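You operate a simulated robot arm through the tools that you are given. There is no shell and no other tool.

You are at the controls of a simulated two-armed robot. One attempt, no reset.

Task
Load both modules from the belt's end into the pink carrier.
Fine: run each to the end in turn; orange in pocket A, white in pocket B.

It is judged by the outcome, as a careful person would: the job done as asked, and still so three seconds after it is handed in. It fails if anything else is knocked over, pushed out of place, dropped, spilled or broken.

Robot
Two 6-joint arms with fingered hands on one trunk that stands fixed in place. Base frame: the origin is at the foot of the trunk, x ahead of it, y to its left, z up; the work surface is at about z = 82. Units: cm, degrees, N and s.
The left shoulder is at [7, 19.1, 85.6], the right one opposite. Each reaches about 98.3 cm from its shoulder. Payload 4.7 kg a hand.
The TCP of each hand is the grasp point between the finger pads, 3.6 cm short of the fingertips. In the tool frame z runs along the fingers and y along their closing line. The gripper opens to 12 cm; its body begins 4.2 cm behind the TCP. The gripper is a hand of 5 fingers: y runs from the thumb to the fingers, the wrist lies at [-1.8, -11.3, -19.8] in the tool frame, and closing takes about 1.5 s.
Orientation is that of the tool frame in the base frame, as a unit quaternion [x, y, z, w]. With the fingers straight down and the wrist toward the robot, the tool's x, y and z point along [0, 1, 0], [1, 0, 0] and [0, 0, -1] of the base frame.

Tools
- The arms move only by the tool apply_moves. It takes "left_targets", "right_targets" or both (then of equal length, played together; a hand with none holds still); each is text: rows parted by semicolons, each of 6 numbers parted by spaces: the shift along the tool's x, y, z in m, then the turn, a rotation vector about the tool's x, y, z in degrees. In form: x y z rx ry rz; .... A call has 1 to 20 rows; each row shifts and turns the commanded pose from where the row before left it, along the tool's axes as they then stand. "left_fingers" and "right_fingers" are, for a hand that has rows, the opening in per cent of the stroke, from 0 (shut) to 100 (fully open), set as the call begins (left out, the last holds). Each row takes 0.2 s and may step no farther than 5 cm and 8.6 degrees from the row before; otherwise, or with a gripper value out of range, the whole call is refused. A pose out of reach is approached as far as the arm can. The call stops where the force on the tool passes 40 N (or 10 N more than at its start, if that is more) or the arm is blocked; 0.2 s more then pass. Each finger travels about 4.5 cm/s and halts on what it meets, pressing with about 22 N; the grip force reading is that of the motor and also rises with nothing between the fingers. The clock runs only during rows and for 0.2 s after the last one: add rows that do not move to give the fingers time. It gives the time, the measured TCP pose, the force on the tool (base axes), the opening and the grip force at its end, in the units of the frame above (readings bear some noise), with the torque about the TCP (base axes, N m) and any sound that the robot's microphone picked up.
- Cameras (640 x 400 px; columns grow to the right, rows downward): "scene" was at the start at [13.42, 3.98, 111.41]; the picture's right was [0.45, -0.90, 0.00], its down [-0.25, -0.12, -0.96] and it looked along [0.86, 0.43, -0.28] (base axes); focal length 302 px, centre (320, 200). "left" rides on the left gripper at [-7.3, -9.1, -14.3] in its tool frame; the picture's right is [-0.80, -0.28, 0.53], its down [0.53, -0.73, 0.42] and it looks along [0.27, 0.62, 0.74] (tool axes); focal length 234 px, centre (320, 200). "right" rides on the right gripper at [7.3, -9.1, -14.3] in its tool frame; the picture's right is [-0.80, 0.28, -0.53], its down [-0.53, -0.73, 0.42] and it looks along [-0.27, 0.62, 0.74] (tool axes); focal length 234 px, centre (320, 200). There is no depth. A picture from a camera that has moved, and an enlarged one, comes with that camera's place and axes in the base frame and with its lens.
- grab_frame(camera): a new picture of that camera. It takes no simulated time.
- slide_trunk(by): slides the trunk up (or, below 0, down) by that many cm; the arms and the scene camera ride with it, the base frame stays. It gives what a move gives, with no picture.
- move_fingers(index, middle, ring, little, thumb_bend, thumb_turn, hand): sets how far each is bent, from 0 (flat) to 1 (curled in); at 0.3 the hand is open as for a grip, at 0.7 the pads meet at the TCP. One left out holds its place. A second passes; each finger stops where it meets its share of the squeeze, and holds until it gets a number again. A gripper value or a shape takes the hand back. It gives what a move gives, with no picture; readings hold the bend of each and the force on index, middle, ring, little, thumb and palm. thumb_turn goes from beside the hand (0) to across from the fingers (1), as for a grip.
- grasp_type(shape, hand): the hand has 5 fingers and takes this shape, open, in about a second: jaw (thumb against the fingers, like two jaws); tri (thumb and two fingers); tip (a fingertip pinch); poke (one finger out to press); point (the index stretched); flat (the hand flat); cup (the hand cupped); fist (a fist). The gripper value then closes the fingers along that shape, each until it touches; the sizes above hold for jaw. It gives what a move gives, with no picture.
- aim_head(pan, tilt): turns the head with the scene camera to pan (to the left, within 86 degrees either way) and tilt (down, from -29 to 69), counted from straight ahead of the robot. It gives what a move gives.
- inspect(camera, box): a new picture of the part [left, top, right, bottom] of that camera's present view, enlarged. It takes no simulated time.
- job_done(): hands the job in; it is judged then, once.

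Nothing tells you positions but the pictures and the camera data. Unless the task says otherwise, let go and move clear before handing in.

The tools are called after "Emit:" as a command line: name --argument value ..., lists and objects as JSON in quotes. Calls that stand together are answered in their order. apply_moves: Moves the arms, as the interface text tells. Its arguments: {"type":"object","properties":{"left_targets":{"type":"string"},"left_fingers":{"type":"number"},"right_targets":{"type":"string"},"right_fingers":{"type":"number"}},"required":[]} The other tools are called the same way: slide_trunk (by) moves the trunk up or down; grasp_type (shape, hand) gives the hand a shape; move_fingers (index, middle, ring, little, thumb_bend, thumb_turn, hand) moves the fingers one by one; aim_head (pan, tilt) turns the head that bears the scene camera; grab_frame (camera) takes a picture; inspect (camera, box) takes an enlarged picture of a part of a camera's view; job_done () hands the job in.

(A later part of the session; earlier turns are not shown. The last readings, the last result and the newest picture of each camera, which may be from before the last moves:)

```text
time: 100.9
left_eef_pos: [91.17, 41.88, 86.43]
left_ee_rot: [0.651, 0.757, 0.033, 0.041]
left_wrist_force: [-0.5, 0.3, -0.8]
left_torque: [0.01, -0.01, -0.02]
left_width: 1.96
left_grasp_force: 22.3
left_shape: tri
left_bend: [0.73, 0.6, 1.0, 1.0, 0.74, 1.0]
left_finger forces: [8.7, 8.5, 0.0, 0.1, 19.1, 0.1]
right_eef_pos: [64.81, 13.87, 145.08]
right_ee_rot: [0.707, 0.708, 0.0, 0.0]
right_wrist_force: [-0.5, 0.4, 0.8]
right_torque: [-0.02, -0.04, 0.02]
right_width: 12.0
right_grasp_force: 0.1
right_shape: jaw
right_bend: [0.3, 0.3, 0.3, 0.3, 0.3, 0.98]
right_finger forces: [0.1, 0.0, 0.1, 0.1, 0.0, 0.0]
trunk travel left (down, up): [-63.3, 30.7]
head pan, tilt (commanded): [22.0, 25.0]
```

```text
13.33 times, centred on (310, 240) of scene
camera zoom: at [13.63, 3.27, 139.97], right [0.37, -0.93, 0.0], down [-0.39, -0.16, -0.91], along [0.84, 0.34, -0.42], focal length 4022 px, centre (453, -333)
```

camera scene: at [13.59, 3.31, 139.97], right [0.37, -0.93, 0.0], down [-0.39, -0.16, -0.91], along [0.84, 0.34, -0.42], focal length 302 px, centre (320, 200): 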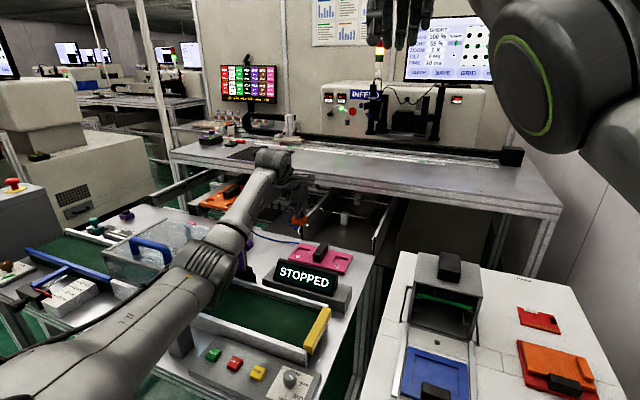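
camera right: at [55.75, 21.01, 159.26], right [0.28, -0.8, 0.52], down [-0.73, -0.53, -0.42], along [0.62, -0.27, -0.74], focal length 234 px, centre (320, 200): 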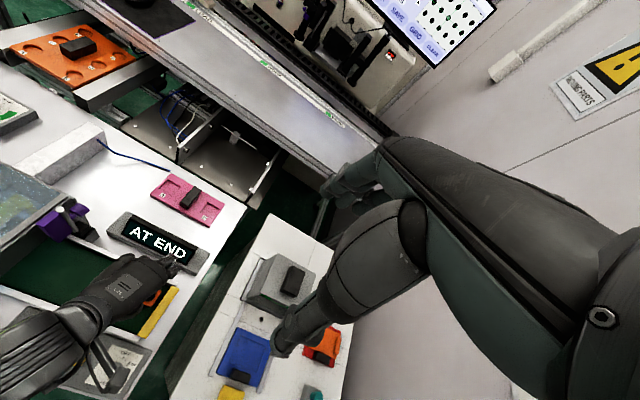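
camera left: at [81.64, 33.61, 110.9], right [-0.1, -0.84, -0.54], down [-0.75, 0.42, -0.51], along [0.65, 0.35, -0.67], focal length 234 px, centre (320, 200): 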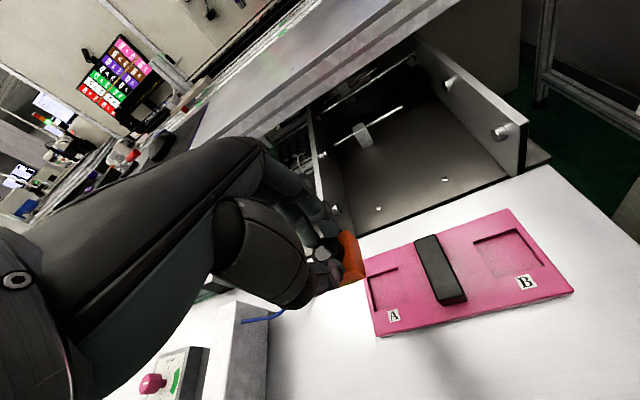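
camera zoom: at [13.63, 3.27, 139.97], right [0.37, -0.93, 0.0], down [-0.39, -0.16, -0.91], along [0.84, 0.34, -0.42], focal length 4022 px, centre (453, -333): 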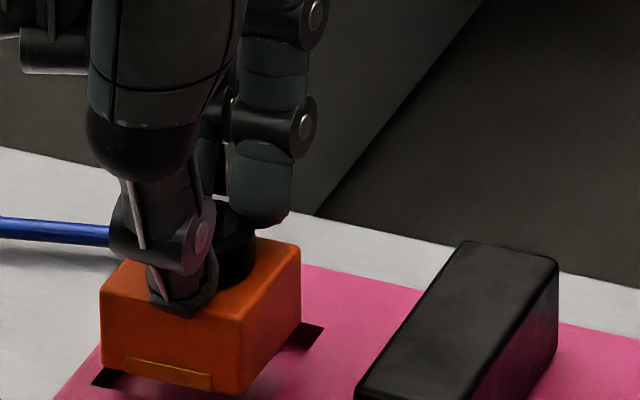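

The module is just above the pocket: more clearance on the right side than left, and almost none at the near edge. I'll nudge +x 0.25, −y 0.15, then ease down feeling for contact.

Emit:
apply_moves --left_targets "-0.0019 0.0022 0.0002 0 0 0; 0 -0.0003 0.003 0 0 0; 0 0 0 0 0 0"

Emit:
inspect --camera "left" --box '[320, 230, 400, 300]'

Emit:
inspect --camera "scene" --box '[290, 225, 330, 255]'

```text
time: 101.7
left_eef_pos: [91.51, 41.61, 86.14]
left_ee_rot: [0.65, 0.758, 0.033, 0.041]
left_wrist_force: [-0.6, 0.4, -1.1]
left_torque: [-0.02, 0.01, -0.03]
left_width: 1.94
left_grasp_force: 21.9
left_shape: tri
left_bend: [0.73, 0.6, 1.0, 1.0, 0.74, 1.0]
left_finger forces: [8.6, 8.5, 0.0, 0.0, 19.0, 0.1]
right_eef_pos: [64.92, 13.73, 145.05]
right_ee_rot: [0.707, 0.708, -0.001, 0.0]
right_wrist_force: [-0.6, -0.3, 0.1]
right_torque: [0.03, -0.02, 0.04]
right_width: 12.02
right_grasp_force: 0.0
right_shape: jaw
right_bend: [0.3, 0.3, 0.3, 0.3, 0.3, 0.98]
right_finger forces: [0.0, 0.0, 0.1, 0.1, 0.0, 0.0]
trunk travel left (down, up): [-63.3, 30.7]
head pan, tilt (commanded): [22.0, 25.0]
```

```text
5.71 times, centred on (360, 265) of left
camera zoom: at [81.99, 33.05, 99.68], right [-0.1, -0.84, -0.54], down [-0.76, 0.41, -0.51], along [0.65, 0.36, -0.67], focal length 1338 px, centre (91, -171)
```

zoom: 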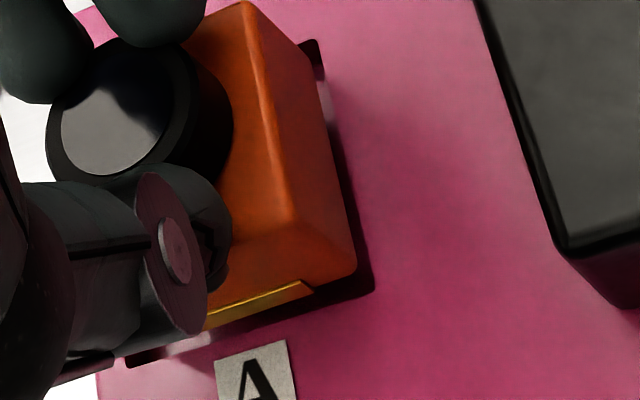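

```text
13.33 times, centred on (310, 240) of scene
camera zoom: at [13.64, 3.27, 139.97], right [0.37, -0.93, 0.0], down [-0.39, -0.16, -0.91], along [0.84, 0.34, -0.42], focal length 4022 px, centre (453, -333)
```

zoom: 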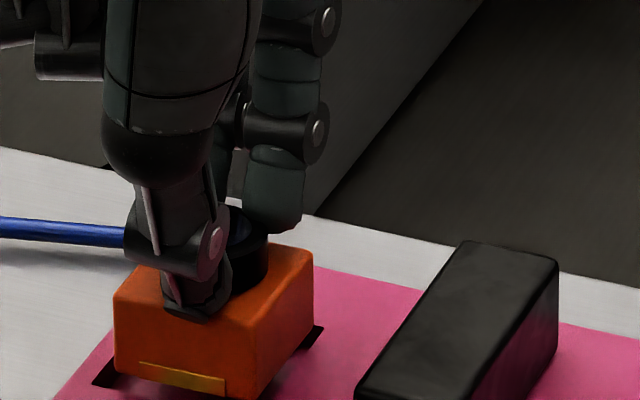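

Emit:
apply_moves --left_targets "0 -0.0007 0.003 0 0 0; 0 -0.0003 0.003 0 0 0; 0 0 0 0 0 0"

Emit:
inspect --camera "left" --box '[320, 230, 400, 300]'

Emit:
inspect --camera "scene" --box '[290, 225, 330, 255]'

```text
time: 102.5
left_eef_pos: [91.52, 41.48, 85.62]
left_ee_rot: [0.65, 0.758, 0.035, 0.043]
left_wrist_force: [1.5, 0.4, 3.7]
left_torque: [-0.03, 0.04, -0.01]
left_width: 1.97
left_grasp_force: 22.0
left_shape: tri
left_bend: [0.73, 0.6, 1.0, 1.0, 0.75, 1.0]
left_finger forces: [8.5, 9.3, 0.0, 0.0, 21.6, 0.0]
right_eef_pos: [64.77, 13.8, 145.08]
right_ee_rot: [0.707, 0.707, 0.0, 0.0]
right_wrist_force: [0.4, -0.7, -0.6]
right_torque: [0.01, 0.0, 0.01]
right_width: 11.99
right_grasp_force: 0.1
right_shape: jaw
right_bend: [0.3, 0.3, 0.3, 0.3, 0.3, 0.98]
right_finger forces: [0.1, 0.0, 0.1, 0.0, 0.1, 0.1]
trunk travel left (down, up): [-63.3, 30.7]
head pan, tilt (commanded): [22.0, 25.0]
```

```text
5.71 times, centred on (360, 265) of left
camera zoom: at [81.94, 33.01, 99.13], right [-0.09, -0.84, -0.54], down [-0.75, 0.41, -0.51], along [0.65, 0.36, -0.67], focal length 1338 px, centre (91, -171)
```

zoom: 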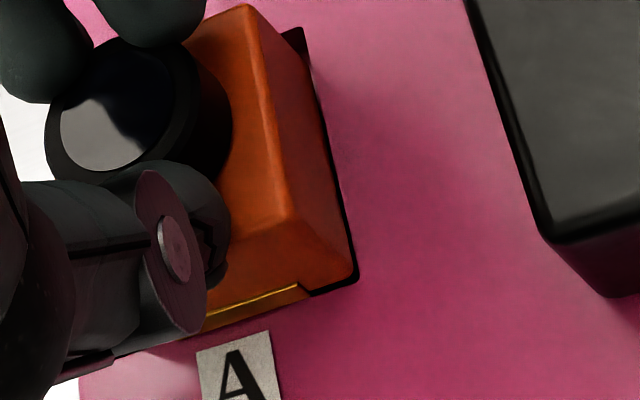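

```text
13.33 times, centred on (310, 240) of scene
camera zoom: at [13.59, 3.25, 139.98], right [0.37, -0.93, 0.0], down [-0.39, -0.16, -0.91], along [0.84, 0.34, -0.42], focal length 4022 px, centre (453, -333)
```

zoom: 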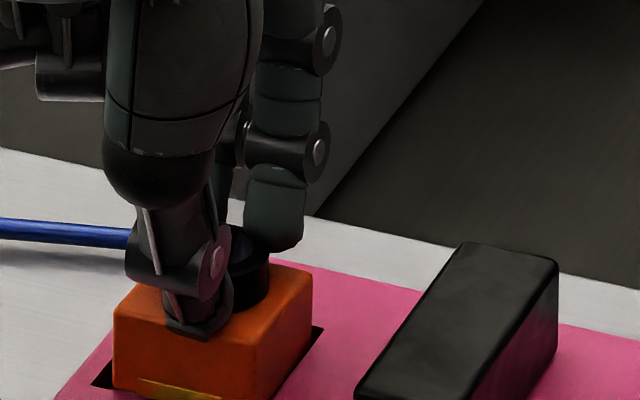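

Light contact (3.7 N up, +1.5 N in x). The gaps on the right and near sides are thin, so I'll nudge +x and +y by 0.1 cm and ease down.

Emit:
apply_moves --left_targets "0.0008 0.0011 -0.0005 0 0 0; 0 0 0 0 0 0; 0 -0.0002 0.002 0 0 0; 0 0 0 0 0 0"

Emit:
inspect --camera "left" --box '[320, 230, 400, 300]'

Emit:
inspect --camera "scene" --box '[290, 225, 330, 255]'

```text
time: 103.5
left_eef_pos: [91.54, 41.52, 85.64]
left_ee_rot: [0.649, 0.759, 0.034, 0.042]
left_wrist_force: [1.5, 0.4, 7.5]
left_torque: [-0.03, -0.14, -0.02]
left_width: 1.85
left_grasp_force: 21.7
left_shape: tri
left_bend: [0.73, 0.61, 1.0, 1.0, 0.75, 1.0]
left_finger forces: [12.6, 10.6, 0.0, 0.0, 16.6, 0.0]
right_eef_pos: [64.7, 13.67, 145.03]
right_ee_rot: [0.707, 0.707, 0.0, 0.0]
right_wrist_force: [0.0, -0.3, 0.4]
right_torque: [-0.04, 0.04, 0.0]
right_width: 12.01
right_grasp_force: 0.0
right_shape: jaw
right_bend: [0.3, 0.3, 0.3, 0.3, 0.3, 0.98]
right_finger forces: [0.0, 0.1, 0.1, 0.0, 0.0, 0.0]
trunk travel left (down, up): [-63.3, 30.7]
head pan, tilt (commanded): [22.0, 25.0]
```

```text
5.71 times, centred on (360, 265) of left
camera zoom: at [82.04, 32.99, 99.06], right [-0.09, -0.84, -0.54], down [-0.75, 0.41, -0.51], along [0.65, 0.36, -0.67], focal length 1338 px, centre (91, -171)
```

zoom: 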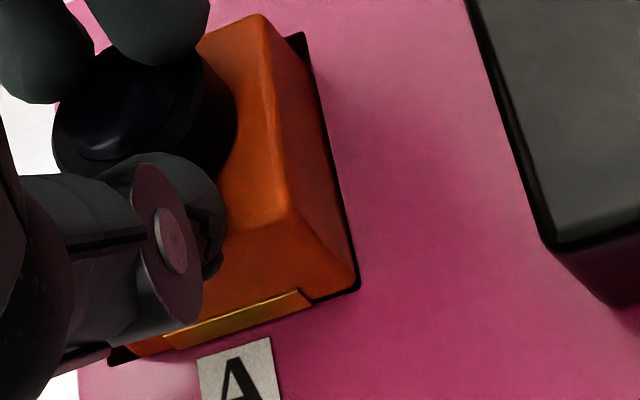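

```text
13.33 times, centred on (310, 240) of scene
camera zoom: at [13.52, 3.22, 139.99], right [0.37, -0.93, 0.0], down [-0.39, -0.16, -0.91], along [0.84, 0.34, -0.42], focal length 4022 px, centre (453, -333)
```

zoom: 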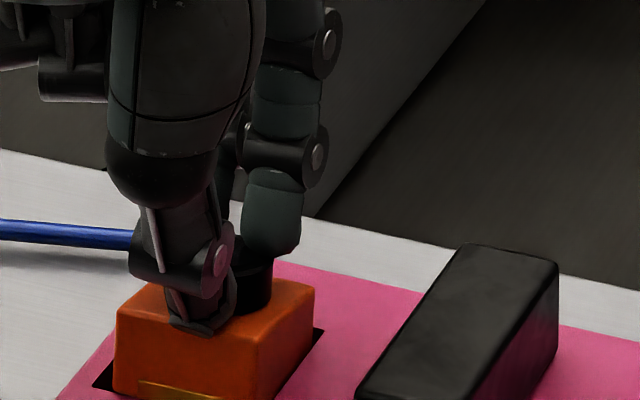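

The module outline is inside the pocket on all visible sides and it's bearing on the floor (7.5 N). Releasing gently.

Emit:
apply_moves --left_targets "0 0 -0.001 0 0 0; 0 0 0 0 0 0; 0 0 0 0 0 0; 0 0 0 0 0 0; 0 0 0 0 0 0; 0 0 0 0 0 0" --left_fingers 50

Emit:
inspect --camera "left" --box '[300, 210, 420, 310]'

Emit:
inspect --camera "scene" --box '[290, 225, 330, 255]'

```text
time: 104.9
left_eef_pos: [91.61, 41.5, 85.69]
left_ee_rot: [0.649, 0.759, 0.034, 0.042]
left_wrist_force: [0.0, 0.1, 1.3]
left_torque: [0.01, -0.03, 0.01]
left_width: 5.95
left_grasp_force: 0.0
left_shape: tri
left_bend: [0.74, 0.45, 0.99, 0.99, 0.71, 1.0]
left_finger forces: [0.0, 0.1, 0.0, 0.1, 0.0, 0.1]
right_eef_pos: [64.78, 13.81, 145.07]
right_ee_rot: [0.707, 0.707, 0.0, -0.001]
right_wrist_force: [-0.9, 0.8, -0.9]
right_torque: [-0.01, 0.04, -0.01]
right_width: 12.0
right_grasp_force: 0.0
right_shape: jaw
right_bend: [0.3, 0.3, 0.3, 0.3, 0.3, 0.98]
right_finger forces: [0.0, 0.0, 0.0, 0.0, 0.1, 0.1]
trunk travel left (down, up): [-63.3, 30.7]
head pan, tilt (commanded): [22.0, 25.0]
```

```text
4.00 times, centred on (360, 260) of left
camera zoom: at [82.06, 33.03, 99.08], right [-0.09, -0.84, -0.54], down [-0.76, 0.41, -0.51], along [0.65, 0.36, -0.67], focal length 937 px, centre (160, -40)
```

zoom: 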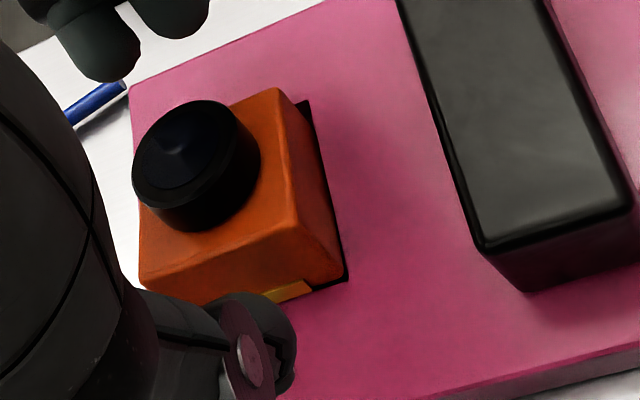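

```text
13.33 times, centred on (310, 240) of scene
camera zoom: at [13.63, 3.27, 139.97], right [0.37, -0.93, 0.0], down [-0.39, -0.16, -0.91], along [0.84, 0.34, -0.42], focal length 4022 px, centre (453, -333)
```

zoom: 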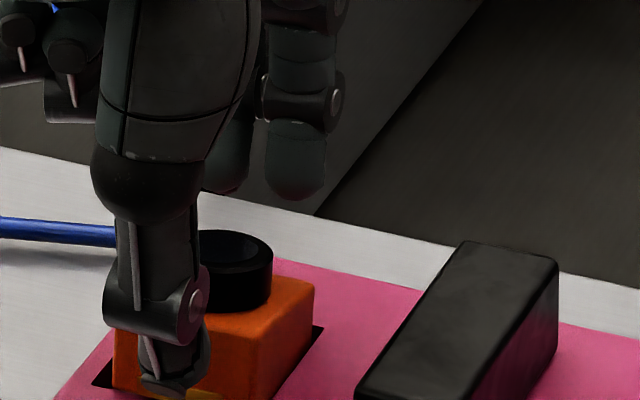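

Emit:
apply_moves --left_targets "0 -0.001 -0.01 0 0 0; 0 0 -0.02 0 0 0; 0 0 -0.03 0 0 0; 0 0 -0.03 0 0 0; 0 0 0 0 0 0"

Emit:
inspect --camera "left" --box '[300, 210, 440, 330]'

Emit:
inspect --camera "scene" --box '[285, 225, 355, 275]'

Emit:
inspect --camera "right" --box '[130, 150, 250, 240]'

```text
time: 106.1
left_eef_pos: [90.47, 41.74, 94.51]
left_ee_rot: [0.653, 0.756, 0.033, 0.041]
left_wrist_force: [-0.4, -0.1, -0.6]
left_torque: [0.02, 0.03, 0.03]
left_width: 5.96
left_grasp_force: 0.0
left_shape: tri
left_bend: [0.74, 0.45, 0.99, 0.99, 0.71, 1.0]
left_finger forces: [0.0, 0.0, 0.0, 0.1, 0.0, 0.0]
right_eef_pos: [64.94, 13.8, 145.04]
right_ee_rot: [0.707, 0.707, 0.0, -0.001]
right_wrist_force: [0.4, 0.0, 0.1]
right_torque: [0.04, 0.0, 0.02]
right_width: 11.99
right_grasp_force: 0.0
right_shape: jaw
right_bend: [0.3, 0.3, 0.3, 0.3, 0.3, 0.98]
right_finger forces: [0.0, 0.0, 0.1, 0.1, 0.0, 0.0]
trunk travel left (down, up): [-63.3, 30.7]
head pan, tilt (commanded): [22.0, 25.0]
```

```text
3.33 times, centred on (370, 270) of left
camera zoom: at [80.92, 33.27, 107.99], right [-0.1, -0.84, -0.54], down [-0.75, 0.42, -0.51], along [0.65, 0.35, -0.67], focal length 781 px, centre (153, -33)
```

zoom: 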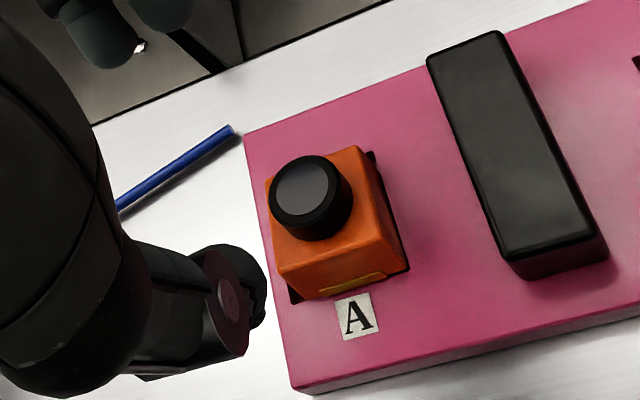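

```text
8.00 times, centred on (320, 250) of scene
camera zoom: at [13.68, 3.29, 139.96], right [0.37, -0.93, 0.0], down [-0.39, -0.16, -0.91], along [0.84, 0.34, -0.42], focal length 2413 px, centre (320, -200)
```

zoom: 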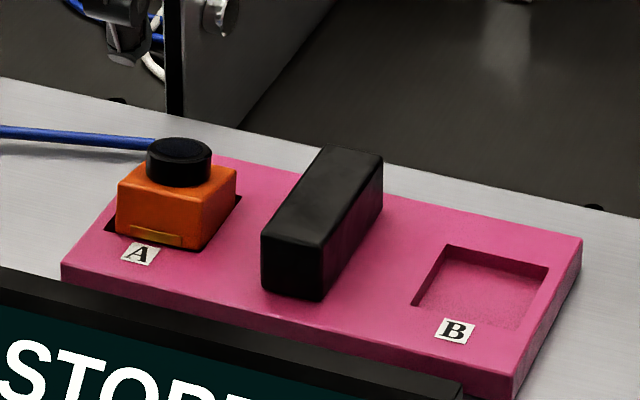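

```text
4.44 times, centred on (190, 195) of right
camera zoom: at [55.83, 21.1, 159.21], right [0.28, -0.8, 0.53], down [-0.73, -0.53, -0.42], along [0.62, -0.27, -0.74], focal length 1041 px, centre (898, 222)
```

zoom: 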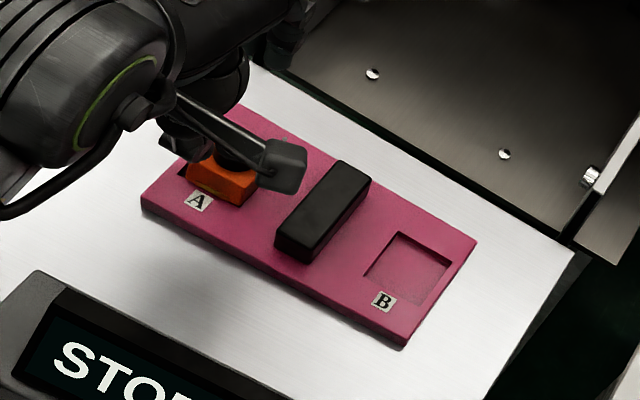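

Emit:
inspect --camera "scene" --box '[286, 236, 318, 260]'

Emit:
inspect --camera "left" --box '[340, 240, 400, 300]'

```text
16.00 times, centred on (302, 248) of scene
camera zoom: at [13.68, 3.29, 139.96], right [0.37, -0.93, 0.0], down [-0.39, -0.16, -0.91], along [0.84, 0.34, -0.42], focal length 4826 px, centre (608, -568)
```

zoom: 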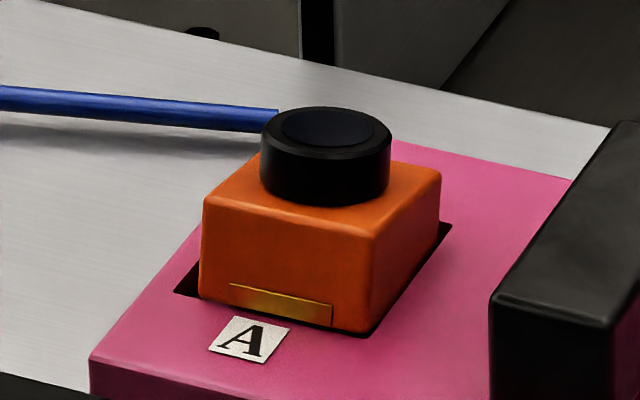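

```text
6.67 times, centred on (370, 270) of left
camera zoom: at [80.92, 33.27, 107.99], right [-0.1, -0.84, -0.54], down [-0.75, 0.42, -0.51], along [0.65, 0.35, -0.67], focal length 1561 px, centre (-13, -267)
```

zoom: 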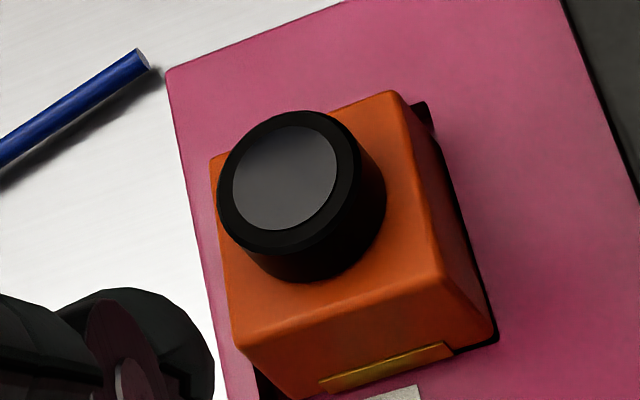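

On closer look the far side is in the pocket but the near edge is resting on the near rim (pitched ~14°). I'll regrasp the cap, level it, shift slightly +x, and lower again.

Emit:
apply_moves --left_targets "0 0 0.03 0 0 0; 0 0.001 0.03 0 0 0; 0 0 0.02 0 0 0; 0 0 0.008 0 0 0; 0 0 0 0 0 0"

Emit:
inspect --camera "left" --box '[300, 210, 420, 310]'

Emit:
inspect --camera "scene" --box '[286, 231, 326, 261]'

```text
time: 107.3
left_eef_pos: [91.47, 41.61, 85.82]
left_ee_rot: [0.65, 0.758, 0.033, 0.042]
left_wrist_force: [-0.2, 0.0, 0.4]
left_torque: [-0.03, -0.02, 0.0]
left_width: 5.97
left_grasp_force: 0.0
left_shape: tri
left_bend: [0.74, 0.45, 0.99, 0.99, 0.71, 1.0]
left_finger forces: [0.0, 0.1, 0.1, 0.1, 0.0, 0.0]
right_eef_pos: [64.82, 13.8, 145.05]
right_ee_rot: [0.707, 0.707, 0.0, 0.0]
right_wrist_force: [0.2, -0.2, 0.5]
right_torque: [0.01, 0.02, 0.0]
right_width: 12.02
right_grasp_force: 0.1
right_shape: jaw
right_bend: [0.3, 0.3, 0.3, 0.3, 0.3, 0.98]
right_finger forces: [0.0, 0.0, 0.0, 0.1, 0.0, 0.0]
trunk travel left (down, up): [-63.3, 30.7]
head pan, tilt (commanded): [22.0, 25.0]
```

```text
4.00 times, centred on (360, 260) of left
camera zoom: at [81.94, 33.06, 99.29], right [-0.1, -0.84, -0.54], down [-0.76, 0.41, -0.51], along [0.65, 0.36, -0.67], focal length 937 px, centre (160, -40)
```

zoom: 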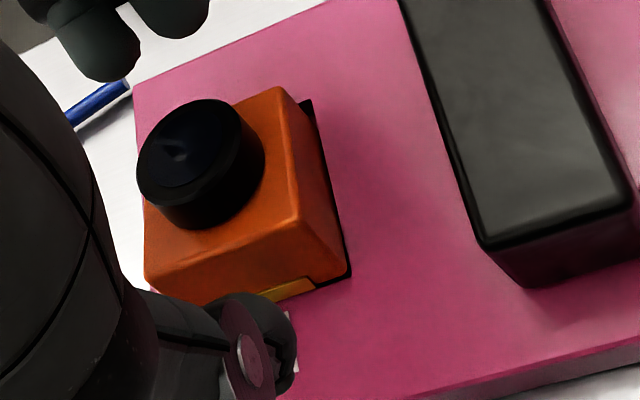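

```text
13.33 times, centred on (306, 246) of scene
camera zoom: at [13.62, 3.26, 139.97], right [0.37, -0.93, 0.0], down [-0.39, -0.16, -0.91], along [0.84, 0.34, -0.42], focal length 4022 px, centre (507, -413)
```

zoom: 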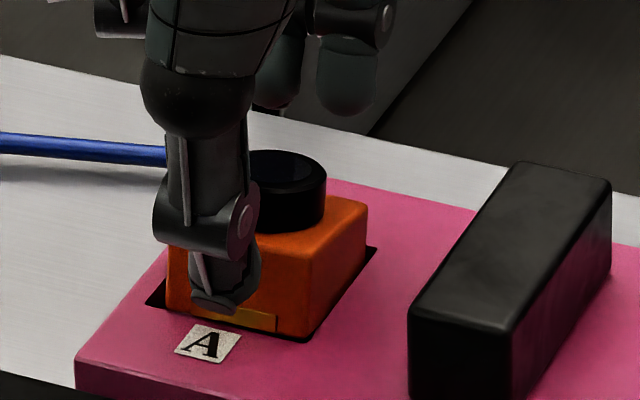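

I'll use the thumb to nudge the module +x: lower slightly so the thumb faces the module's near side, then push forward in small steps.

Emit:
apply_moves --left_targets "0 -0.0008 0.006 0 0 0; -0.0008 0.0049 0.0005 0 0 0; -0.0008 0.0049 0.0005 0 0 0; 0 0 0 0 0 0" --left_fingers 60

Emit:
inspect --camera "left" --box '[300, 210, 420, 310]'

Emit:
inspect --camera "scene" --box '[286, 231, 326, 261]'

```text
time: 108.3
left_eef_pos: [91.85, 41.01, 85.33]
left_ee_rot: [0.649, 0.759, 0.034, 0.042]
left_wrist_force: [0.3, -0.2, 0.1]
left_torque: [-0.01, -0.01, 0.01]
left_width: 7.15
left_grasp_force: 0.0
left_shape: tri
left_bend: [0.74, 0.41, 0.99, 0.99, 0.66, 1.0]
left_finger forces: [0.1, 0.0, 0.0, 0.0, 0.0, 0.0]
left hand out of reach, approached as far as the arm can: row 2, 3
right_eef_pos: [64.81, 13.73, 145.11]
right_ee_rot: [0.707, 0.707, 0.0, 0.0]
right_wrist_force: [-0.3, -0.3, -0.5]
right_torque: [0.0, -0.02, 0.0]
right_width: 11.98
right_grasp_force: 0.1
right_shape: jaw
right_bend: [0.3, 0.3, 0.3, 0.3, 0.3, 0.98]
right_finger forces: [0.1, 0.0, 0.1, 0.0, 0.0, 0.0]
trunk travel left (down, up): [-63.3, 30.7]
head pan, tilt (commanded): [22.0, 25.0]
```

```text
4.00 times, centred on (360, 260) of left
camera zoom: at [82.44, 32.57, 98.84], right [-0.09, -0.84, -0.54], down [-0.76, 0.41, -0.51], along [0.65, 0.36, -0.67], focal length 937 px, centre (160, -40)
```

zoom: 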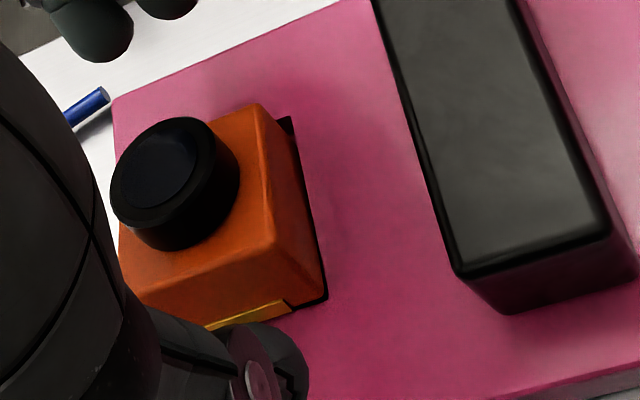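

```text
13.33 times, centred on (306, 246) of scene
camera zoom: at [13.63, 3.28, 139.97], right [0.37, -0.93, 0.0], down [-0.39, -0.16, -0.91], along [0.84, 0.34, -0.42], focal length 4022 px, centre (507, -413)
```

zoom: 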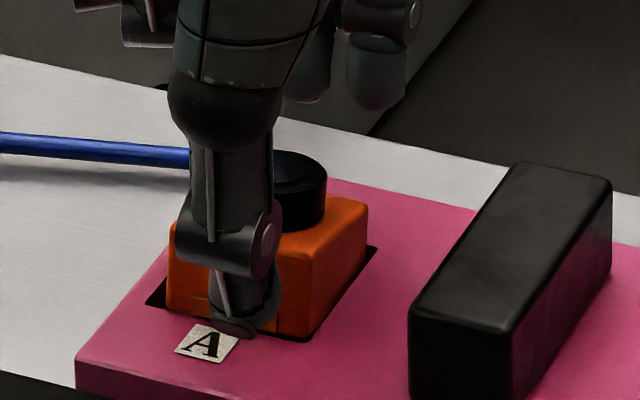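

The arm is at its forward reach limit here, so I'll use the finger squeeze instead: thumb low on the near face pushing +x, fingers on the far side of the cap pushing −x, which should tip it level. Closing in stages.

Emit:
apply_moves --left_targets "0.003 0 0 0 0 0; 0 0 0 0 0 0; 0 0 0 0 0 0; 0 0 0 0 0 0; 0 0 0 0 0 0" --left_fingers 25

Emit:
inspect --camera "left" --box '[300, 210, 420, 310]'

Emit:
inspect --camera "scene" --box '[286, 231, 326, 261]'

```text
time: 109.5
left_eef_pos: [91.69, 41.3, 85.43]
left_ee_rot: [0.65, 0.758, 0.034, 0.042]
left_wrist_force: [0.5, -0.2, -0.4]
left_torque: [-0.01, -0.05, 0.0]
left_width: 3.02
left_grasp_force: 0.2
left_shape: tri
left_bend: [0.74, 0.56, 0.99, 0.99, 0.74, 1.0]
left_finger forces: [0.1, 0.1, 0.1, 0.0, 0.0, 0.0]
right_eef_pos: [64.88, 13.78, 144.93]
right_ee_rot: [0.707, 0.707, 0.0, 0.0]
right_wrist_force: [0.5, 0.6, -0.7]
right_torque: [-0.01, 0.0, -0.03]
right_width: 11.98
right_grasp_force: 0.1
right_shape: jaw
right_bend: [0.3, 0.3, 0.3, 0.3, 0.3, 0.98]
right_finger forces: [0.0, 0.0, 0.1, 0.0, 0.0, 0.0]
trunk travel left (down, up): [-63.3, 30.7]
head pan, tilt (commanded): [22.0, 25.0]
```

```text
4.00 times, centred on (360, 260) of left
camera zoom: at [82.25, 32.79, 98.92], right [-0.09, -0.84, -0.54], down [-0.76, 0.41, -0.51], along [0.65, 0.36, -0.67], focal length 937 px, centre (160, -40)
```

zoom: 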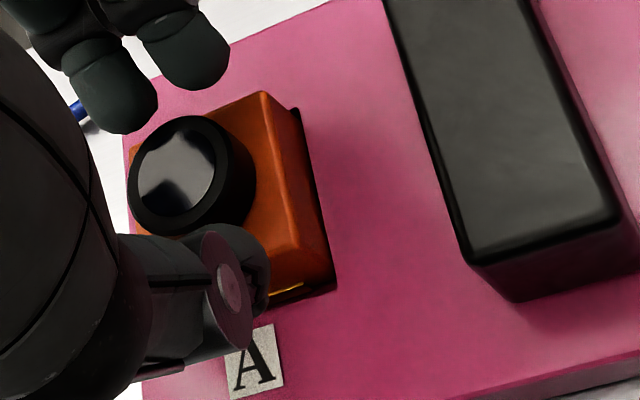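

```text
13.33 times, centred on (306, 246) of scene
camera zoom: at [13.63, 3.26, 139.97], right [0.37, -0.93, 0.0], down [-0.39, -0.16, -0.91], along [0.84, 0.34, -0.42], focal length 4022 px, centre (507, -413)
```

zoom: 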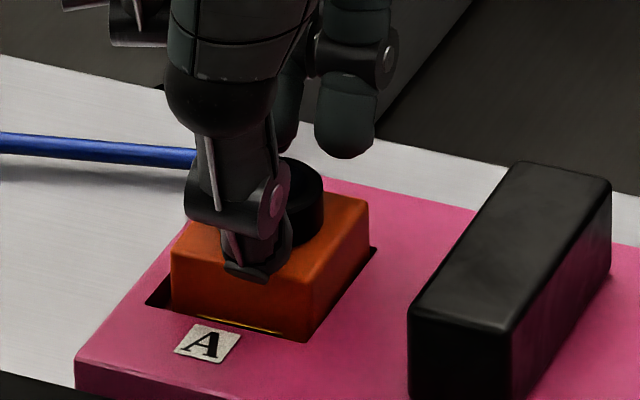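

The module has dropped into the pocket: its label is now mostly below the rim. Opening and lifting away to verify.

Emit:
apply_moves --left_targets "0 0 -0.005 0 0 0; 0 0 -0.015 0 0 0; 0 0 -0.03 0 0 0; 0 0 -0.03 0 0 0; 0 0 0 0 0 0" --left_fingers 60

Emit:
inspect --camera "scene" --box '[286, 236, 318, 260]'

Emit:
inspect --camera "left" --box '[330, 230, 420, 310]'

```text
time: 110.7
left_eef_pos: [90.81, 41.53, 93.17]
left_ee_rot: [0.652, 0.756, 0.033, 0.041]
left_wrist_force: [-1.1, 0.0, 0.2]
left_torque: [0.01, -0.03, 0.0]
left_width: 7.16
left_grasp_force: 0.0
left_shape: tri
left_bend: [0.74, 0.41, 0.99, 0.99, 0.66, 1.0]
left_finger forces: [0.0, 0.0, 0.0, 0.1, 0.0, 0.0]
right_eef_pos: [64.88, 13.84, 145.0]
right_ee_rot: [0.707, 0.707, 0.0, -0.001]
right_wrist_force: [0.3, 0.7, -0.6]
right_torque: [0.02, -0.03, -0.01]
right_width: 12.01
right_grasp_force: 0.0
right_shape: jaw
right_bend: [0.3, 0.3, 0.3, 0.3, 0.3, 0.98]
right_finger forces: [0.0, 0.1, 0.0, 0.1, 0.0, 0.0]
trunk travel left (down, up): [-63.3, 30.7]
head pan, tilt (commanded): [22.0, 25.0]
```

```text
16.00 times, centred on (302, 248) of scene
camera zoom: at [13.68, 3.29, 139.96], right [0.37, -0.93, 0.0], down [-0.39, -0.16, -0.91], along [0.84, 0.34, -0.42], focal length 4826 px, centre (608, -568)
```

zoom: 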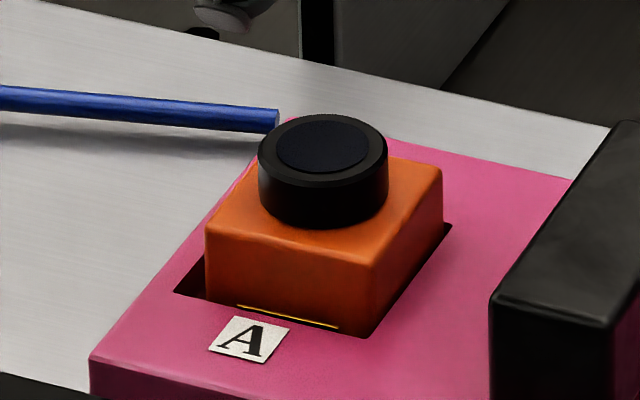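

```text
5.00 times, centred on (375, 270) of left
camera zoom: at [81.25, 33.04, 106.71], right [-0.1, -0.84, -0.54], down [-0.75, 0.42, -0.51], along [0.65, 0.35, -0.67], focal length 1171 px, centre (45, -150)
```

zoom: 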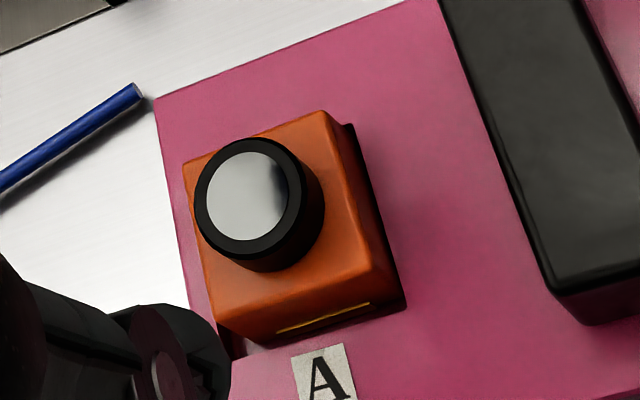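

Orange is now flat and fully seated in pocket A. Next is the white module: I need to press RUN again, which worked with the arm's original elbow posture at trunk height 0. I'll raise the trunk fully first so any elbow change happens well above everything.

Emit:
slide_trunk --by 30

Emit:
aim_head --pan 30 --tilt 35

Emit:
grab_frame --camera "scene"

Emit:
grab_frame --camera "right"

```text
time: 113.7
left_eef_pos: [90.63, 41.49, 123.19]
left_ee_rot: [0.652, 0.756, 0.033, 0.04]
left_wrist_force: [-0.6, -0.3, -0.1]
left_torque: [0.01, 0.01, -0.02]
left_width: 7.14
left_grasp_force: 0.1
left_shape: tri
left_bend: [0.74, 0.41, 0.99, 0.99, 0.66, 1.0]
left_finger forces: [0.1, 0.0, 0.0, 0.0, 0.0, 0.0]
right_eef_pos: [65.03, 13.69, 175.07]
right_ee_rot: [0.707, 0.707, 0.0, 0.0]
right_wrist_force: [0.4, 0.6, -0.2]
right_torque: [0.01, -0.02, 0.0]
right_width: 12.0
right_grasp_force: 0.1
right_shape: jaw
right_bend: [0.3, 0.3, 0.3, 0.3, 0.3, 0.98]
right_finger forces: [0.1, 0.0, 0.0, 0.1, 0.1, 0.0]
trunk travel left (down, up): [-93.3, 0.7]
head pan, tilt (commanded): [22.0, 25.0]
```

```text
time: 114.4
left_eef_pos: [90.85, 41.5, 123.15]
left_ee_rot: [0.652, 0.756, 0.033, 0.04]
left_wrist_force: [-0.5, 0.1, -0.7]
left_torque: [-0.01, 0.01, 0.04]
left_width: 7.15
left_grasp_force: 0.1
left_shape: tri
left_bend: [0.74, 0.41, 0.99, 0.99, 0.66, 1.0]
left_finger forces: [0.0, 0.0, 0.0, 0.0, 0.0, 0.0]
right_eef_pos: [64.84, 13.73, 175.02]
right_ee_rot: [0.707, 0.707, 0.001, 0.0]
right_wrist_force: [-0.5, -0.1, -0.5]
right_torque: [0.04, -0.01, 0.04]
right_width: 11.99
right_grasp_force: 0.0
right_shape: jaw
right_bend: [0.3, 0.3, 0.3, 0.3, 0.3, 0.98]
right_finger forces: [0.0, 0.0, 0.0, 0.1, 0.1, 0.1]
trunk travel left (down, up): [-93.3, 0.7]
head pan, tilt (commanded): [30.0, 35.0]
```

```text
taken
camera scene: at [12.74, 4.23, 168.4], right [0.5, -0.87, 0.0], down [-0.5, -0.29, -0.82], along [0.71, 0.41, -0.57], focal length 302 px, centre (320, 200)
```

scene: 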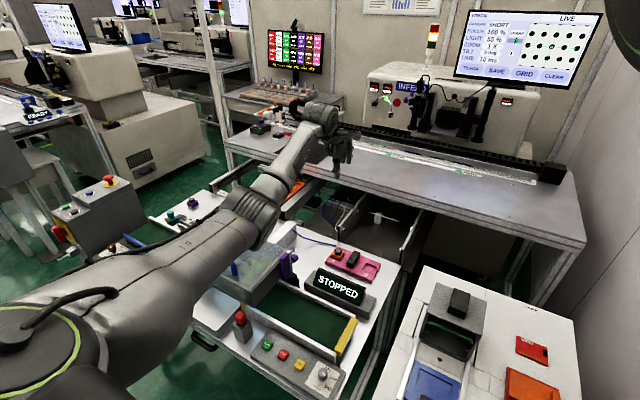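

```text
taken
camera right: at [55.8, 21.09, 189.23], right [0.28, -0.8, 0.53], down [-0.73, -0.53, -0.42], along [0.62, -0.27, -0.74], focal length 234 px, centre (320, 200)
```

right: 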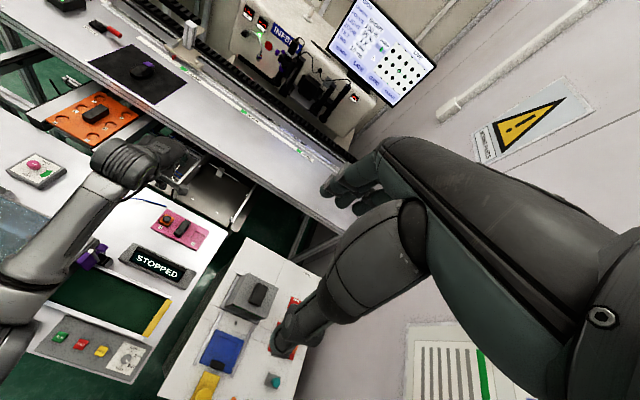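

Emit:
apply_moves --left_targets "-0.0049 -0.0424 -0.016 0 0 2; -0.006 -0.042 -0.016 0 0 2; -0.007 -0.042 -0.016 0 0 2; -0.009 -0.0415 -0.016 0 0 2; -0.0108 -0.0413 -0.016 0 0 0; 0 0 -0.04 0 0 0; 0 0 -0.04 0 0 0; 0 0 0 0 0 0" --left_fingers 60

Emit:
grab_frame --camera "scene"

```text
time: 116.2
left_eef_pos: [68.6, 36.22, 136.9]
left_ee_rot: [0.703, 0.71, 0.036, 0.039]
left_wrist_force: [0.1, -0.7, -0.7]
left_torque: [0.03, 0.0, -0.01]
left_width: 7.14
left_grasp_force: 0.1
left_shape: tri
left_bend: [0.74, 0.41, 0.99, 0.99, 0.66, 1.0]
left_finger forces: [0.0, 0.0, 0.0, 0.0, 0.0, 0.1]
right_eef_pos: [64.85, 13.81, 175.07]
right_ee_rot: [0.707, 0.707, 0.001, 0.0]
right_wrist_force: [-1.0, 0.0, 0.3]
right_torque: [-0.01, -0.02, -0.01]
right_width: 11.98
right_grasp_force: 0.0
right_shape: jaw
right_bend: [0.3, 0.3, 0.3, 0.3, 0.3, 0.98]
right_finger forces: [0.0, 0.0, 0.0, 0.0, 0.1, 0.0]
trunk travel left (down, up): [-93.3, 0.7]
head pan, tilt (commanded): [30.0, 35.0]
```

```text
taken
camera scene: at [12.66, 4.26, 168.4], right [0.5, -0.87, 0.0], down [-0.5, -0.29, -0.82], along [0.71, 0.41, -0.57], focal length 302 px, centre (320, 200)
```

scene: 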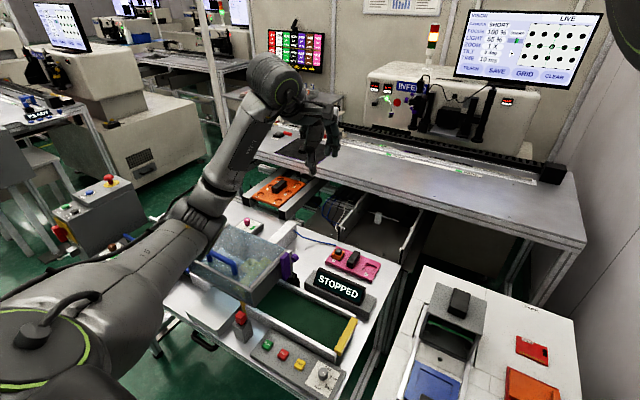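

Emit:
apply_moves --left_targets "0.0076 -0.0366 -0.029 1 0 -1.5; 0.0076 -0.0366 -0.028 1 0 -1.5; 0.0076 -0.0366 -0.028 1 0 -1.5; 0.0076 -0.0366 -0.027 1 0 -1.5; 0.0076 -0.0366 -0.026 1 0 -1.5; 0.0076 -0.0366 -0.026 1 0 -1.5; 0 0 0 0 0 0"

Emit:
grab_frame --camera "scene"

```text
time: 117.8
left_eef_pos: [44.94, 41.42, 150.94]
left_ee_rot: [0.646, 0.764, -0.005, 0.005]
left_wrist_force: [0.1, -1.0, 1.2]
left_torque: [0.04, 0.01, -0.01]
left_width: 7.21
left_grasp_force: 0.1
left_shape: tri
left_bend: [0.74, 0.41, 0.99, 0.99, 0.66, 1.0]
left_finger forces: [0.0, 0.0, 0.1, 0.1, 0.0, 0.0]
left hand out of reach, approached as far as the arm can: row 2, 3
right_eef_pos: [64.8, 13.74, 174.98]
right_ee_rot: [0.707, 0.707, -0.001, 0.0]
right_wrist_force: [0.1, 0.0, 0.4]
right_torque: [0.0, -0.01, -0.03]
right_width: 12.0
right_grasp_force: 0.0
right_shape: jaw
right_bend: [0.3, 0.3, 0.3, 0.3, 0.3, 0.98]
right_finger forces: [0.0, 0.0, 0.0, 0.0, 0.1, 0.1]
trunk travel left (down, up): [-93.3, 0.7]
head pan, tilt (commanded): [30.0, 35.0]
```

```text
taken
camera scene: at [12.75, 4.2, 168.39], right [0.5, -0.87, 0.0], down [-0.5, -0.29, -0.82], along [0.71, 0.41, -0.57], focal length 302 px, centre (320, 200)
```

scene: 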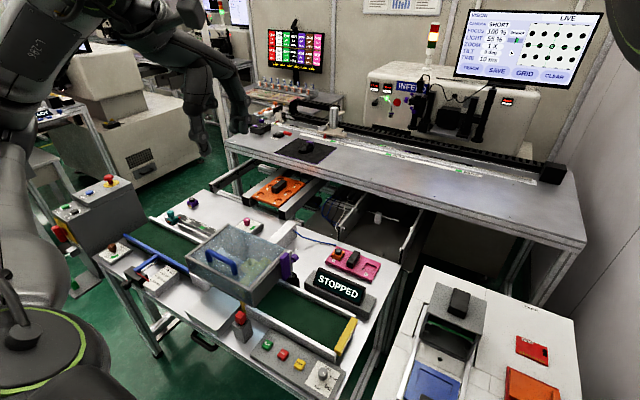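

The elbow is back in its original outward posture. While the view is clear, I'll check the carrier and where the white module is.

Emit:
inspect --camera "scene" --box '[140, 190, 300, 320]'

Emit:
inspect --camera "scene" --box '[290, 230, 400, 310]'

```text
3.08 times, centred on (220, 255) of scene
camera zoom: at [12.75, 4.2, 168.39], right [0.5, -0.87, 0.0], down [-0.5, -0.29, -0.82], along [0.71, 0.41, -0.57], focal length 928 px, centre (628, 31)
```

zoom: 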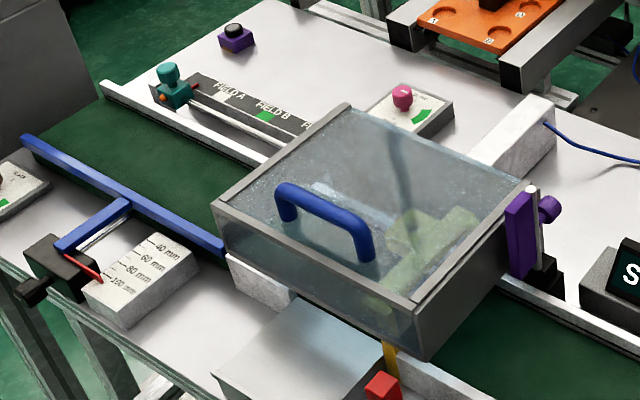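

```text
5.00 times, centred on (345, 270) of scene
camera zoom: at [12.75, 4.2, 168.39], right [0.5, -0.87, 0.0], down [-0.5, -0.29, -0.82], along [0.71, 0.41, -0.57], focal length 1508 px, centre (195, -150)
```

zoom: 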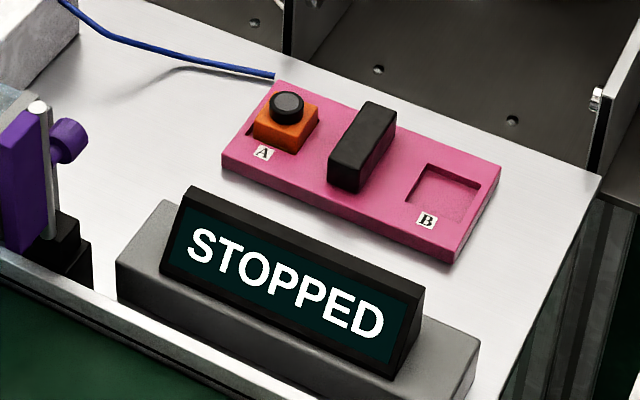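

The white module is still under the hood upstream. I'll set the pointing shape up here, position over RUN's x–y, and then lower the trunk to 0.

Emit:
apply_moves --left_targets "0.0047 -0.016 0 0 0 -5; 0.0047 -0.016 0 0 0 -5; 0 0 0 0 0 0"

Emit:
grasp_type --shape "poke" --hand "left"

Emit:
move_fingers --hand "left" --index 0.5 --middle 1.0 --ring 1.0 --little 1.0 --thumb_bend 1.0

Emit:
slide_trunk --by -50

Emit:
grab_frame --camera "scene"

Emit:
grab_frame --camera "left"

```text
time: 118.6
left_eef_pos: [41.82, 41.71, 150.87]
left_ee_rot: [0.578, 0.816, -0.006, 0.004]
left_wrist_force: [0.1, -0.4, -0.4]
left_torque: [0.0, 0.02, 0.01]
left_width: 7.19
left_grasp_force: 0.1
left_shape: tri
left_bend: [0.74, 0.41, 0.99, 0.99, 0.66, 1.0]
left_finger forces: [0.0, 0.0, 0.1, 0.1, 0.0, 0.1]
right_eef_pos: [65.13, 13.73, 174.9]
right_ee_rot: [0.708, 0.706, -0.001, 0.0]
right_wrist_force: [0.6, 0.0, 0.5]
right_torque: [0.02, 0.02, -0.01]
right_width: 11.98
right_grasp_force: 0.0
right_shape: jaw
right_bend: [0.3, 0.3, 0.3, 0.3, 0.3, 0.98]
right_finger forces: [0.0, 0.0, 0.0, 0.0, 0.1, 0.0]
trunk travel left (down, up): [-93.3, 0.7]
head pan, tilt (commanded): [30.0, 35.0]
```

```text
time: 119.5
left_eef_pos: [41.79, 41.72, 150.82]
left_ee_rot: [0.577, 0.817, -0.004, 0.005]
left_wrist_force: [-1.0, -0.4, -0.4]
left_torque: [-0.05, -0.02, 0.02]
left_width: 0.0
left_grasp_force: 0.2
left_shape: poke
left_bend: [0.7, 0.7, 0.99, 0.99, 1.0, 1.0]
left_finger forces: [0.0, 0.1, 0.0, 0.0, 0.0, 0.1]
right_eef_pos: [64.89, 13.84, 174.95]
right_ee_rot: [0.707, 0.707, 0.001, 0.0]
right_wrist_force: [-0.1, -0.3, 0.1]
right_torque: [0.0, -0.01, 0.0]
right_width: 11.99
right_grasp_force: 0.1
right_shape: jaw
right_bend: [0.3, 0.3, 0.3, 0.3, 0.3, 0.98]
right_finger forces: [0.0, 0.0, 0.0, 0.0, 0.1, 0.0]
trunk travel left (down, up): [-93.3, 0.7]
head pan, tilt (commanded): [30.0, 35.0]
```

```text
time: 120.5
left_eef_pos: [41.71, 41.63, 151.07]
left_ee_rot: [0.578, 0.816, -0.005, 0.006]
left_wrist_force: [0.3, -1.0, 0.3]
left_torque: [0.01, 0.01, 0.01]
left_width: 3.34
left_grasp_force: 0.0
left_shape: fingers
left_bend: [0.29, 1.0, 1.0, 1.0, 1.0, 1.0]
left_finger forces: [0.0, 0.0, 0.1, 0.0, 0.0, 0.1]
right_eef_pos: [64.95, 13.73, 175.09]
right_ee_rot: [0.707, 0.707, 0.0, 0.0]
right_wrist_force: [0.6, -0.2, -0.5]
right_torque: [0.01, 0.01, 0.0]
right_width: 11.98
right_grasp_force: 0.0
right_shape: jaw
right_bend: [0.3, 0.3, 0.3, 0.3, 0.3, 0.98]
right_finger forces: [0.0, 0.0, 0.1, 0.1, 0.1, 0.0]
trunk travel left (down, up): [-93.3, 0.7]
head pan, tilt (commanded): [30.0, 35.0]
```

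```text
refused: -50 is not a number from -40 to 40
```

```text
taken
camera scene: at [12.71, 4.22, 168.4], right [0.5, -0.87, 0.0], down [-0.5, -0.29, -0.82], along [0.71, 0.41, -0.57], focal length 302 px, centre (320, 200)
```

scene: 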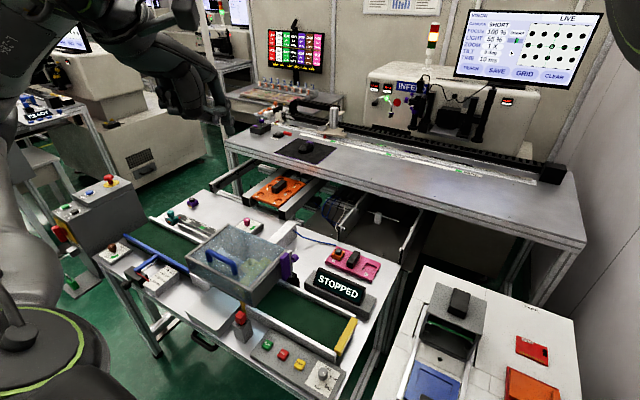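

```text
taken
camera left: at [35.4, 32.06, 165.54], right [0.0, -0.86, -0.51], down [-0.87, 0.25, -0.43], along [0.5, 0.45, -0.74], focal length 234 px, centre (320, 200)
```

left: 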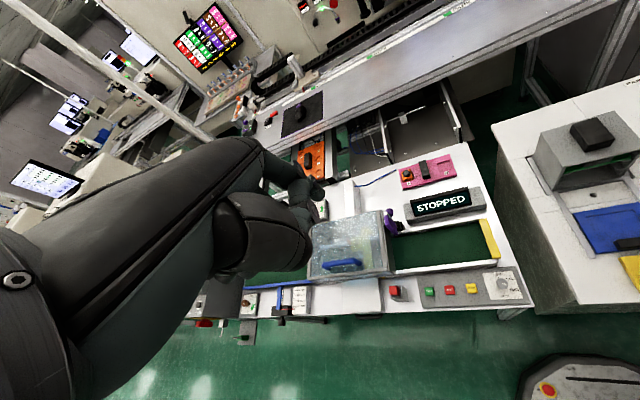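

Emit:
slide_trunk --by -35

Emit:
grab_frame --camera "scene"

```text
time: 124.0
left_eef_pos: [41.79, 41.78, 116.08]
left_ee_rot: [0.578, 0.816, -0.004, 0.005]
left_wrist_force: [-0.7, -0.3, 0.6]
left_torque: [0.0, -0.01, -0.02]
left_width: 3.35
left_grasp_force: 0.2
left_shape: fingers
left_bend: [0.29, 1.0, 1.0, 1.0, 1.0, 1.0]
left_finger forces: [0.0, 0.0, 0.0, 0.0, 0.0, 0.1]
right_eef_pos: [64.88, 13.77, 139.96]
right_ee_rot: [0.707, 0.707, 0.0, 0.0]
right_wrist_force: [-0.2, 0.2, -0.1]
right_torque: [0.02, 0.01, -0.01]
right_width: 12.0
right_grasp_force: 0.1
right_shape: jaw
right_bend: [0.3, 0.3, 0.3, 0.3, 0.3, 0.98]
right_finger forces: [0.1, 0.0, 0.0, 0.0, 0.0, 0.0]
trunk travel left (down, up): [-58.3, 35.7]
head pan, tilt (commanded): [30.0, 35.0]
```

```text
taken
camera scene: at [12.69, 4.22, 133.4], right [0.5, -0.87, 0.0], down [-0.5, -0.29, -0.82], along [0.71, 0.41, -0.57], focal length 302 px, centre (320, 200)
```

scene: 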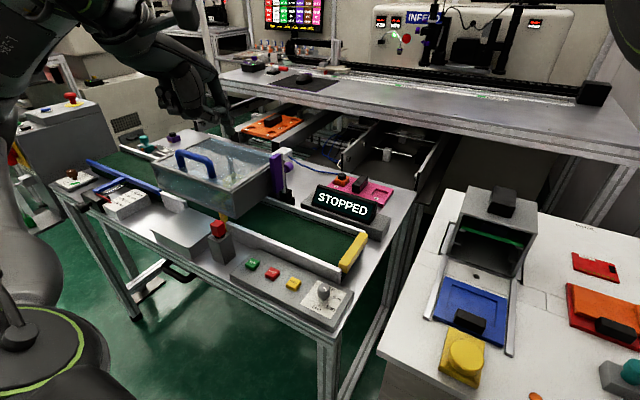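

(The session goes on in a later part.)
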